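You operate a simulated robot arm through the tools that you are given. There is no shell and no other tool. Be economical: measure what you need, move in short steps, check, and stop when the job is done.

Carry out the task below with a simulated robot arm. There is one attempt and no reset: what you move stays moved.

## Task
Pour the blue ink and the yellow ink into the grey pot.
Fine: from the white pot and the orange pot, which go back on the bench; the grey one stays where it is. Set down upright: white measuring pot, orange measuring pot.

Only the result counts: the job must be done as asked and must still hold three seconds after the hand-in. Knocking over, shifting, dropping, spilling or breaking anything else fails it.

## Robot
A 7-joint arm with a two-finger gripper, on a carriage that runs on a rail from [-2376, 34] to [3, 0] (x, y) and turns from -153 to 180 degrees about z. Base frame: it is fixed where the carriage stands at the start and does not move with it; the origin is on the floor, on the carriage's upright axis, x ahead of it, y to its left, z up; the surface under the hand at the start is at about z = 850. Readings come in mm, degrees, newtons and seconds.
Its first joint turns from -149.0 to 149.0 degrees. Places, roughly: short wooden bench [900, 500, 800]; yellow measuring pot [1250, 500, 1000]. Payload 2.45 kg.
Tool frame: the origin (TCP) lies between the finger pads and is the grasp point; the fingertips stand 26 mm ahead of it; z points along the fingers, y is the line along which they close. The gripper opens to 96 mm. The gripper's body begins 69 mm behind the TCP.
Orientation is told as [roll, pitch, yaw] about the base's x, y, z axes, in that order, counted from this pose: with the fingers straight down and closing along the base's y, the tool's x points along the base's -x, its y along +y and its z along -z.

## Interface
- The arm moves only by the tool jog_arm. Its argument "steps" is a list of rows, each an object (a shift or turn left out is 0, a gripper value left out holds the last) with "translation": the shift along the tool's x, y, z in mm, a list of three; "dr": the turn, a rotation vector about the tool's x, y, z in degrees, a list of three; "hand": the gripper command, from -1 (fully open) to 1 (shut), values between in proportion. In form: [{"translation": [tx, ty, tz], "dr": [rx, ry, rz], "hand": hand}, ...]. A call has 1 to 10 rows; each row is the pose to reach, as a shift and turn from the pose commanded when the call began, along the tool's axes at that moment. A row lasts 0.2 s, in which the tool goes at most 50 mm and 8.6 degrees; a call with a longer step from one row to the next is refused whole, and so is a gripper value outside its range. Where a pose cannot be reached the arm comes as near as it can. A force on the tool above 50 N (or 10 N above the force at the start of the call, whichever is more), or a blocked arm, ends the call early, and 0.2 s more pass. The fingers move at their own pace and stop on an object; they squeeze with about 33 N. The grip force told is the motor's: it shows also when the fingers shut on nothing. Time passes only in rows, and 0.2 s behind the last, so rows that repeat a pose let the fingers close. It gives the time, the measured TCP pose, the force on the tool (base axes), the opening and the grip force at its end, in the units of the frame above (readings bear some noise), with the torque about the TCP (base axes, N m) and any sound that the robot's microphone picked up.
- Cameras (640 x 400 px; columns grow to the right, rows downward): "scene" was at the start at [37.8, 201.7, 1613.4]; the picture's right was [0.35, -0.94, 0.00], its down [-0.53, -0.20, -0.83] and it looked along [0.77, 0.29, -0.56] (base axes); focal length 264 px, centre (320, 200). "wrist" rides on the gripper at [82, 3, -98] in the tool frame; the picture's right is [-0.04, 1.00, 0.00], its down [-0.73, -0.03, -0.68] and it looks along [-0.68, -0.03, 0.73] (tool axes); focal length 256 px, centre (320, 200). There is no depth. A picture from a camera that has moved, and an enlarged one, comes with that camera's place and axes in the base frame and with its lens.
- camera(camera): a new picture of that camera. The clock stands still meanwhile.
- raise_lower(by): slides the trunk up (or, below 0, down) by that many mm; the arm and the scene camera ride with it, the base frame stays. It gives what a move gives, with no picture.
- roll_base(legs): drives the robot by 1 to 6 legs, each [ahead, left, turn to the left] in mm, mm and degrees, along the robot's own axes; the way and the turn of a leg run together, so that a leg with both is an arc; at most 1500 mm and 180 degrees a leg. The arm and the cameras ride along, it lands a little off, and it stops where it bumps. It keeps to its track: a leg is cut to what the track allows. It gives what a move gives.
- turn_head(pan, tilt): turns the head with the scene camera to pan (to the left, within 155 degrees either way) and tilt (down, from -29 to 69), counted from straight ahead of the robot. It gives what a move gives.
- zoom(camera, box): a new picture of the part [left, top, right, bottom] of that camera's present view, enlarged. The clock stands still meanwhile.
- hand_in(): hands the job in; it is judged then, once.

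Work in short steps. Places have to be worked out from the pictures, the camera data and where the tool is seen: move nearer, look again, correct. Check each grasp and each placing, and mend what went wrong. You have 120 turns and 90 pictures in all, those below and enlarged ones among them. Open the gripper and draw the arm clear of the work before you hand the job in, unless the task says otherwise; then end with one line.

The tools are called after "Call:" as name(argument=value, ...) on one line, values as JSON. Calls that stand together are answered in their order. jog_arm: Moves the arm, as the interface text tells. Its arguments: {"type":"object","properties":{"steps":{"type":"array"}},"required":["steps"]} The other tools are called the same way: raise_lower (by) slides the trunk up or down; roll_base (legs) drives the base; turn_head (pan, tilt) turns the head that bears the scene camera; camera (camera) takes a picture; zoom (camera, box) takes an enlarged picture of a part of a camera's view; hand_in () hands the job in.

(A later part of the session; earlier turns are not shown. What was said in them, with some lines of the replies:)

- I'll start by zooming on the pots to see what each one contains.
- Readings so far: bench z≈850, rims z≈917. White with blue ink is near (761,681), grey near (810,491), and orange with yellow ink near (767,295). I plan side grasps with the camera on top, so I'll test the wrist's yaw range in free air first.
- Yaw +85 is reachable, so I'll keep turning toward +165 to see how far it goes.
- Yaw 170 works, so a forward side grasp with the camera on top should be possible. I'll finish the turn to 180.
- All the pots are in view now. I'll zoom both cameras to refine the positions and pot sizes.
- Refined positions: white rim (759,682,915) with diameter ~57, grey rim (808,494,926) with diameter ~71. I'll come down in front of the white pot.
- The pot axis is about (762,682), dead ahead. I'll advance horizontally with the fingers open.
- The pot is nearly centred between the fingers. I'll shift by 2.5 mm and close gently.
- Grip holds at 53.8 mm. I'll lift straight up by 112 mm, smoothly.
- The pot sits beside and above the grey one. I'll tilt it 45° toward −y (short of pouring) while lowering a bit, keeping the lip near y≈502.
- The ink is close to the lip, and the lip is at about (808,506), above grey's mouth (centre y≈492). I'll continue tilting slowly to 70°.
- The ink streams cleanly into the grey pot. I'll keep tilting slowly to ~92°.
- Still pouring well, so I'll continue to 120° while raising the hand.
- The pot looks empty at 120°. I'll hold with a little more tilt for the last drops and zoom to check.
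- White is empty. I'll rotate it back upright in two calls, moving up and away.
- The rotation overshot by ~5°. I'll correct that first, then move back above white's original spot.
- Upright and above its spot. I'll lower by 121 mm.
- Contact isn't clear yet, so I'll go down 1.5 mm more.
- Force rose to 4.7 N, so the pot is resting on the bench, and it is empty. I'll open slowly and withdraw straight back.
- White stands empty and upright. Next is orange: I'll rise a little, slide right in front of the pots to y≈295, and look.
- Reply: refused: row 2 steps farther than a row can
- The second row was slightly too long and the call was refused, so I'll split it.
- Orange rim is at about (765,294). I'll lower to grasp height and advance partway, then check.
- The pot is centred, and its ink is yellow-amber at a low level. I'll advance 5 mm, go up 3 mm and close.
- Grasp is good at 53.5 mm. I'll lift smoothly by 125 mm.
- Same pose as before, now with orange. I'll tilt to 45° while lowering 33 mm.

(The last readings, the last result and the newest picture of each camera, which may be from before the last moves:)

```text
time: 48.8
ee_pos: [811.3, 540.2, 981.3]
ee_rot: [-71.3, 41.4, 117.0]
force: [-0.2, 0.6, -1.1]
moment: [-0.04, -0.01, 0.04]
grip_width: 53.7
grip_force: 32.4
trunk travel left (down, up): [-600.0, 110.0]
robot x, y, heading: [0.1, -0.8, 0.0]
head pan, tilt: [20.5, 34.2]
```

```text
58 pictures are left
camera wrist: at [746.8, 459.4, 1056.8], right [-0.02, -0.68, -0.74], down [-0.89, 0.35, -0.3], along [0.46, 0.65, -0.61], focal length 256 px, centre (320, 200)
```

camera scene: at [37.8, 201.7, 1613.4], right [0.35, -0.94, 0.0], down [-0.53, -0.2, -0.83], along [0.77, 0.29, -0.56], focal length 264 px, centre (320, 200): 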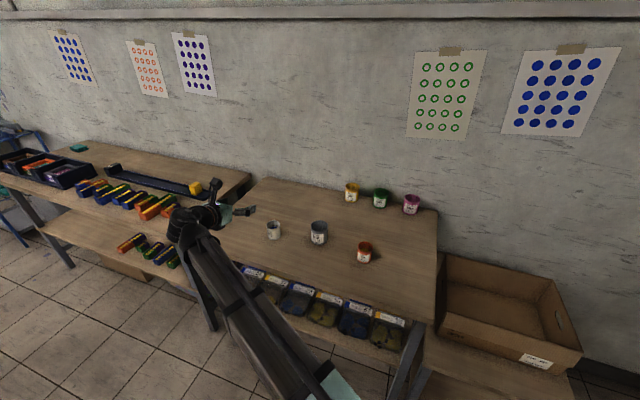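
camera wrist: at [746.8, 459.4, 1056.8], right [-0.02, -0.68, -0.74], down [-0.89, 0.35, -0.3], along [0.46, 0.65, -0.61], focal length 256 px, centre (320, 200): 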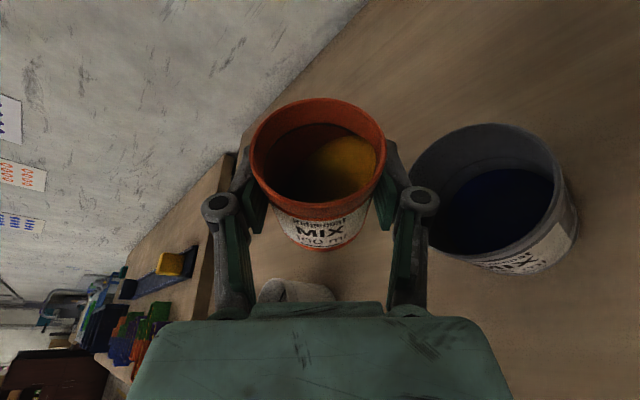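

Lip is still over grey and nothing is poured yet. I'll tilt slowly to 70°.

Call:
jog_arm(steps=[{"translation": [0.3, 0.3, -0.1], "dr": [0.855, 0, 2.35]}, {"translation": [0.6, 0.6, -0.2], "dr": [1.71, 0, 4.7]}, {"translation": [0.8, 0.9, -0.3], "dr": [2.565, 0, 7.05]}, {"translation": [1.1, 1.1, -0.4], "dr": [3.42, 0, 9.4]}, {"translation": [1.4, 1.4, -0.5], "dr": [4.275, 0, 11.75]}, {"translation": [1.6, 1.7, -0.6], "dr": [5.13, 0, 14.1]}, {"translation": [1.9, 2, -0.7], "dr": [5.985, 0, 16.45]}, {"translation": [2.2, 2.3, -0.8], "dr": [6.84, 0, 18.8]}, {"translation": [2.4, 2.5, -0.9], "dr": [7.7, 0, 21.15]}, {"translation": [2.7, 2.8, -1], "dr": [8.55, 0, 23.5]}])

Call:
camera(camera="wrist")

```text
time: 51.0
ee_pos: [811.6, 536.8, 982.6]
ee_rot: [-83.1, 18.6, 111.1]
force: [-0.8, -0.6, -0.7]
moment: [0.02, -0.01, 0.03]
grip_width: 53.8
grip_force: 32.9
trunk travel left (down, up): [-600.0, 110.0]
robot x, y, heading: [5.6, -0.7, 0.1]
head pan, tilt: [20.5, 34.2]
```

```text
57 pictures are left
camera wrist: at [746.2, 431.8, 1016.1], right [-0.01, -0.3, -0.95], down [-0.89, 0.44, -0.13], along [0.46, 0.84, -0.28], focal length 256 px, centre (320, 200)
```

wrist: 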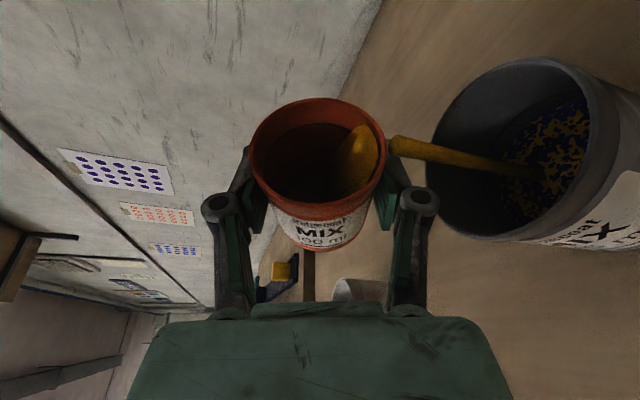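

The yellow stream falls cleanly into grey. I'll pause briefly, then continue slowly to ~92°.

Call:
jog_arm(steps=[{"translation": [0, 0, 0], "dr": [0, 0, 0]}, {"translation": [0, 0, 0], "dr": [0, 0, 0]}, {"translation": [1.1, -0.1, -0.4], "dr": [0.94, 0, 2.59]}, {"translation": [2.3, -0.2, -0.85], "dr": [1.88, 0, 5.18]}, {"translation": [3.4, -0.3, -1.3], "dr": [2.82, 0, 7.76]}, {"translation": [4.6, -0.35, -1.7], "dr": [3.76, 0, 10.35]}, {"translation": [5.7, -0.4, -2.1], "dr": [4.7, 0, 12.9]}, {"translation": [6.9, -0.5, -2.5], "dr": [5.64, 0, 15.5]}, {"translation": [8, -0.6, -3], "dr": [6.58, 0, 18.1]}, {"translation": [9.2, -0.7, -3.4], "dr": [7.52, 0, 20.7]}])

Call:
camera(camera="wrist")

```text
time: 53.2
ee_pos: [811.6, 526.2, 985.2]
ee_rot: [-90.8, -2.2, 109.9]
force: [-0.5, -0.1, -0.4]
moment: [0.02, -0.01, -0.03]
grip_width: 53.5
grip_force: 33.3
trunk travel left (down, up): [-600.0, 110.0]
robot x, y, heading: [-1.8, -3.5, -0.1]
head pan, tilt: [20.5, 34.2]
```

```text
56 pictures are left
camera wrist: at [747.4, 416.1, 977.7], right [-0.01, 0.08, -1.0], down [-0.89, 0.46, 0.05], along [0.46, 0.89, 0.06], focal length 256 px, centre (320, 200)
```

wrist: 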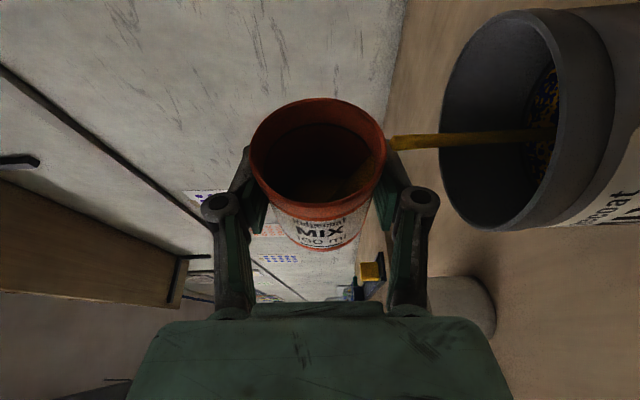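

Nearly empty now. I'll continue to 120° as before.

Call:
jog_arm(steps=[{"translation": [0, 0, 0], "dr": [0, 0, 0]}, {"translation": [1.7, -1.5, -0.6], "dr": [1.15, 0, 3.2]}, {"translation": [3.4, -3, -1.2], "dr": [2.35, 0, 6.5]}, {"translation": [5.1, -4.7, -1.9], "dr": [3.56, 0, 9.8]}, {"translation": [6.9, -6.3, -2.5], "dr": [4.8, 0, 13.1]}, {"translation": [8.6, -7.9, -3.1], "dr": [6, 0, 16.4]}, {"translation": [10.3, -9.5, -3.8], "dr": [7.2, 0, 19.7]}, {"translation": [12, -11, -4.4], "dr": [8.4, 0, 23]}, {"translation": [13.7, -12.6, -5], "dr": [9.58, 0, 26.3]}, {"translation": [13.7, -12.6, -5], "dr": [9.58, 0, 26.3]}])

Call:
jog_arm(steps=[{"translation": [1, -1, -0.3], "dr": [1.2, 0, 3.3]}, {"translation": [2, -2, -0.7], "dr": [2.4, 0, 6.6]}, {"translation": [2, -2, -0.7], "dr": [2.4, 0, 6.6]}, {"translation": [2, -2, -0.7], "dr": [2.4, 0, 6.6]}, {"translation": [2, -2, -0.7], "dr": [2.4, 0, 6.6]}, {"translation": [2, -2, -0.7], "dr": [2.4, 0, 6.6]}])

Call:
camera(camera="wrist")

```text
time: 55.4
ee_pos: [810.6, 511.0, 997.1]
ee_rot: [-101.4, -28.1, 112.7]
force: [0.5, -0.4, -0.8]
moment: [0.03, -0.02, 0.03]
grip_width: 53.5
grip_force: 33.3
trunk travel left (down, up): [-600.0, 110.0]
robot x, y, heading: [-2.6, 3.1, 0.0]
head pan, tilt: [20.5, 34.2]
```

```text
time: 56.8
ee_pos: [811.5, 509.5, 998.4]
ee_rot: [-104.6, -34.6, 114.4]
force: [0.6, -1.7, -0.1]
moment: [-0.01, 0.0, 0.0]
grip_width: 53.4
grip_force: 33.0
trunk travel left (down, up): [-600.0, 110.0]
robot x, y, heading: [0.7, 0.6, 0.1]
head pan, tilt: [20.5, 34.2]
```

```text
55 pictures are left
camera wrist: at [746.7, 423.2, 929.5], right [-0.01, 0.63, -0.77], down [-0.89, 0.35, 0.3], along [0.46, 0.69, 0.56], focal length 256 px, centre (320, 200)
```

wrist: 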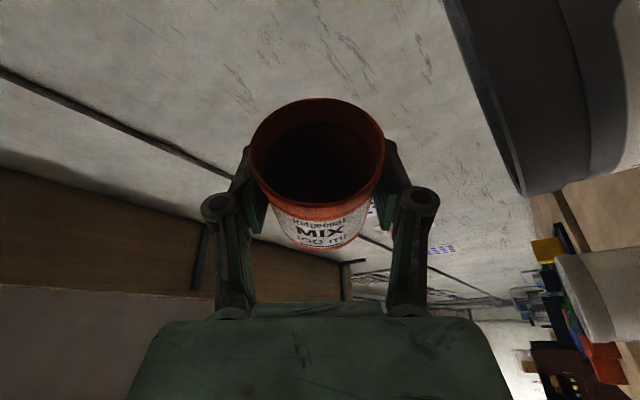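

Empty. I'll rotate back upright by 127°, up and away as before.

Call:
jog_arm(steps=[{"translation": [-3, 0.9, 1.1], "dr": [-2.74, 0, -7.52]}, {"translation": [-6.1, 1.8, 2.2], "dr": [-5.47, 0, -15.04]}, {"translation": [-9.1, 2.7, 3.3], "dr": [-8.2, 0, -22.56]}, {"translation": [-12.2, 3.6, 4.4], "dr": [-10.94, 0, -30.1]}, {"translation": [-15.2, 4.5, 5.5], "dr": [-13.68, 0, -37.6]}, {"translation": [-18.2, 5.3, 6.6], "dr": [-16.4, 0, -45.1]}, {"translation": [-21.3, 6.2, 7.7], "dr": [-19.15, 0, -52.6]}, {"translation": [-24.3, 7.1, 8.8], "dr": [-21.9, 0, -60.2]}, {"translation": [-27.4, 8, 9.9], "dr": [-24.6, 0, -67.7]}, {"translation": [-30.4, 8.9, 11.05], "dr": [-27.36, 0, -75.2]}])

Call:
jog_arm(steps=[{"dr": [-2.5, 0, -6.9]}, {"dr": [-5, 0, -13.8]}, {"dr": [-7.5, 0, -20.7]}, {"dr": [-10, 0, -27.6]}, {"dr": [-12.5, 0, -34.5]}, {"dr": [-15, 0, -41.3]}, {"dr": [-16.07, 0, -44.2]}])

Call:
camera(camera="wrist")

```text
time: 59.0
ee_pos: [809.9, 540.2, 1010.2]
ee_rot: [-72.2, 39.8, 116.3]
force: [0.4, -0.5, -0.1]
moment: [-0.01, -0.04, 0.0]
grip_width: 53.8
grip_force: 32.7
trunk travel left (down, up): [-600.0, 110.0]
robot x, y, heading: [1.5, 0.7, -0.1]
head pan, tilt: [20.5, 34.2]
```

```text
time: 60.6
ee_pos: [811.1, 540.4, 1010.6]
ee_rot: [0.0, 70.0, 179.9]
force: [0.1, 0.2, -0.2]
moment: [0.01, 0.02, 0.03]
grip_width: 53.5
grip_force: 33.6
trunk travel left (down, up): [-600.0, 110.0]
robot x, y, heading: [2.5, -1.3, 0.1]
head pan, tilt: [20.5, 34.2]
```

```text
54 pictures are left
camera wrist: at [746.6, 537.2, 1120.6], right [-0.02, -1.0, -0.04], down [-0.89, 0.03, -0.46], along [0.46, 0.03, -0.89], focal length 256 px, centre (320, 200)
```

wrist: 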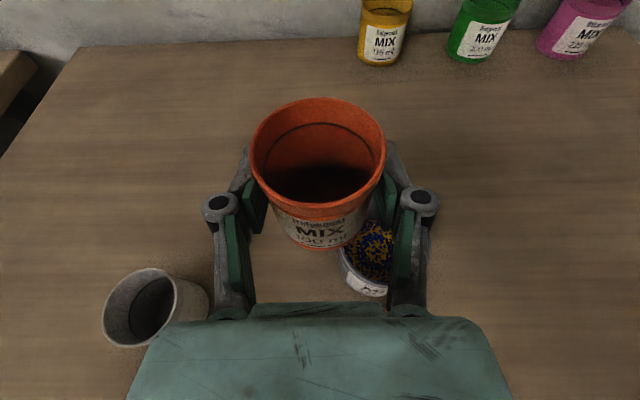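

Upright with the ink mixed in grey. I'll return orange above its original spot.

Call:
jog_arm(steps=[{"translation": [-1.5, 24, -4.1]}, {"translation": [-3.5, 56, -9.5]}, {"translation": [-5.5, 90, -15]}, {"translation": [-7.5, 124, -21]}, {"translation": [-9.5, 158, -26.6]}, {"translation": [-11.7, 192, -32]}, {"translation": [-13.5, 222, -37.5]}, {"translation": [-15, 246, -41.4]}, {"translation": [-15, 246, -41.4]}])

Call:
jog_arm(steps=[{"translation": [-23, 0, 8.4]}, {"translation": [-46, 0, 16.8]}, {"translation": [-69, 0, 25.1]}, {"translation": [-90, 0, 32.8]}, {"translation": [-105, 0, 38.2]}, {"translation": [-112, 0, 40.8]}, {"translation": [-112, 0, 40.8]}])

```text
time: 62.6
ee_pos: [766.4, 295.7, 1008.3]
ee_rot: [-0.5, 70.0, 179.5]
force: [0.1, -0.5, -0.6]
moment: [-0.01, 0.0, -0.01]
grip_width: 53.5
grip_force: 32.7
trunk travel left (down, up): [-600.0, 110.0]
robot x, y, heading: [-3.0, 0.4, 0.1]
head pan, tilt: [20.5, 34.2]
```

```text
time: 64.2
ee_pos: [766.0, 294.9, 890.5]
ee_rot: [-0.5, 70.0, 179.5]
force: [0.2, -0.7, 0.0]
moment: [0.02, 0.0, -0.01]
grip_width: 53.5
grip_force: 33.1
trunk travel left (down, up): [-600.0, 110.0]
robot x, y, heading: [1.6, -1.3, 0.1]
head pan, tilt: [20.5, 34.2]
```

I'm just above the bench, so I'll make small steps down until contact.

Call:
jog_arm(steps=[{"translation": [-0.9, 0, 0.3]}, {"translation": [-1.9, 0, 0.7]}, {"translation": [-2.8, 0, 1]}, {"translation": [-2.8, 0, 1]}])

Call:
jog_arm(steps=[{"translation": [-0.5, 0, 0.2]}, {"translation": [-1, 0, 0.36]}, {"translation": [-1, 0, 0.36]}])

```text
time: 65.2
ee_pos: [765.9, 294.9, 887.1]
ee_rot: [-0.4, 69.9, 179.5]
force: [1.1, 0.3, -0.7]
moment: [0.0, -0.03, -0.02]
grip_width: 53.7
grip_force: 33.0
trunk travel left (down, up): [-600.0, 110.0]
robot x, y, heading: [-1.6, -2.9, 0.3]
head pan, tilt: [20.5, 34.2]
```

```text
time: 66.0
ee_pos: [766.6, 294.3, 889.0]
ee_rot: [-0.4, 69.9, 179.5]
force: [0.0, -0.7, -0.4]
moment: [-0.01, 0.03, 0.02]
grip_width: 53.9
grip_force: 32.9
trunk travel left (down, up): [-600.0, 110.0]
robot x, y, heading: [-1.9, -2.0, 0.0]
head pan, tilt: [20.5, 34.2]
```

No contact yet, so I'll continue in 1 mm steps.

Call:
jog_arm(steps=[{"translation": [-0.5, 0, 0.2]}, {"translation": [-1, 0, 0.36]}, {"translation": [-1, 0, 0.36]}])

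Call:
jog_arm(steps=[{"translation": [-0.5, 0, 0.2]}, {"translation": [-1, 0, 0.36]}, {"translation": [-1, 0, 0.36]}])

```text
time: 66.8
ee_pos: [765.4, 294.8, 886.8]
ee_rot: [-0.3, 70.2, 179.5]
force: [1.7, -0.1, 3.2]
moment: [-0.02, 0.02, -0.02]
grip_width: 53.7
grip_force: 32.6
trunk travel left (down, up): [-600.0, 110.0]
robot x, y, heading: [-0.7, 2.1, 0.1]
head pan, tilt: [20.5, 34.2]
```

```text
time: 67.6
ee_pos: [764.9, 294.4, 886.5]
ee_rot: [-0.4, 70.1, 179.5]
force: [2.0, -0.7, 12.4]
moment: [-0.02, -0.02, -0.02]
grip_width: 53.8
grip_force: 33.5
trunk travel left (down, up): [-600.0, 110.0]
robot x, y, heading: [-1.3, -1.8, 0.2]
head pan, tilt: [20.5, 34.2]
```

In firm contact at 12 N. I'll ease up 1 mm, open gently and withdraw.

Call:
jog_arm(steps=[{"translation": [0.9, 0, -0.3]}, {"translation": [0.9, 0, -0.3], "hand": -0.2}, {"translation": [0.9, 0, -0.3], "hand": -0.4}, {"translation": [0.9, 0, -0.3], "hand": -0.7}, {"translation": [0.9, 0, -0.3], "hand": -1}, {"translation": [0.9, 0, -0.3], "hand": -1}])

Call:
jog_arm(steps=[{"translation": [-6.5, 0, -19], "hand": -1}, {"translation": [-13.5, 0, -38]}, {"translation": [-23, 0, -66]}, {"translation": [-34, 0, -94]}, {"translation": [-37, 0, -104]}, {"translation": [-5, 0, -120]}, {"translation": [35, 0, -134]}])

Call:
camera(camera="wrist")

Call:
zoom(camera="scene", box=[240, 165, 440, 290])

```text
time: 69.0
ee_pos: [765.9, 295.7, 884.9]
ee_rot: [-0.4, 70.0, 179.4]
force: [-0.9, -0.6, -0.4]
moment: [-0.01, -0.01, 0.0]
grip_width: 95.9
grip_force: 0.0
trunk travel left (down, up): [-600.0, 110.0]
robot x, y, heading: [3.3, 3.1, 0.0]
head pan, tilt: [20.5, 34.2]
```

```text
time: 70.6
ee_pos: [651.1, 292.4, 963.4]
ee_rot: [-0.2, 70.0, 179.5]
force: [-0.4, 0.8, -0.1]
moment: [-0.03, -0.01, -0.05]
grip_width: 96.2
grip_force: 0.1
trunk travel left (down, up): [-600.0, 110.0]
robot x, y, heading: [0.9, -2.6, 0.3]
head pan, tilt: [20.5, 34.2]
```

```text
53 pictures are left
camera wrist: at [588.2, 288.9, 1073.7], right [-0.02, -1.0, -0.04], down [-0.89, 0.03, -0.46], along [0.46, 0.03, -0.89], focal length 256 px, centre (320, 200)
```

wrist: 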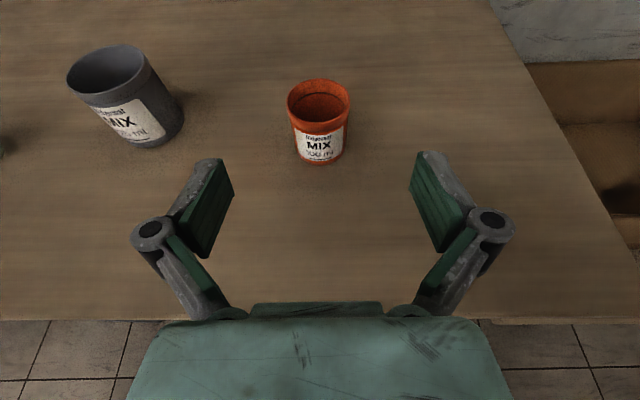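

```text
3.20 times, centred on (340, 228) of scene
camera zoom: at [37.7, 201.8, 1613.3], right [0.35, -0.94, 0.0], down [-0.53, -0.2, -0.83], along [0.77, 0.29, -0.56], focal length 844 px, centre (256, 112)
```

zoom: 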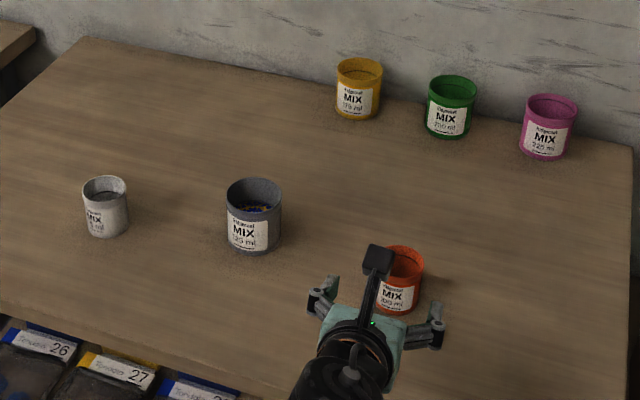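

All the pots stand upright, white and orange are empty, grey holds both inks and nothing was spilled. The gripper is open; I'll lift the arm a little clearer and then hand in.

Call:
jog_arm(steps=[{"translation": [25, 0, -35]}, {"translation": [50, 0, -60]}, {"translation": [85, 0, -75]}, {"translation": [85, 0, -75]}])

Call:
hand_in()

```text
time: 71.6
ee_pos: [611.2, 296.2, 1071.5]
ee_rot: [-0.3, 69.9, 179.6]
force: [0.1, -0.4, 0.3]
moment: [-0.02, -0.01, 0.0]
grip_width: 96.0
grip_force: 0.0
trunk travel left (down, up): [-600.0, 110.0]
robot x, y, heading: [0.9, 1.4, 0.1]
head pan, tilt: [20.5, 34.2]
```

```text
The job is handed in.
```

I poured the blue and yellow inks into the grey pot, which stayed where it was; the white and orange pots are empty and back upright on the bench in their original places, with no spills visible.
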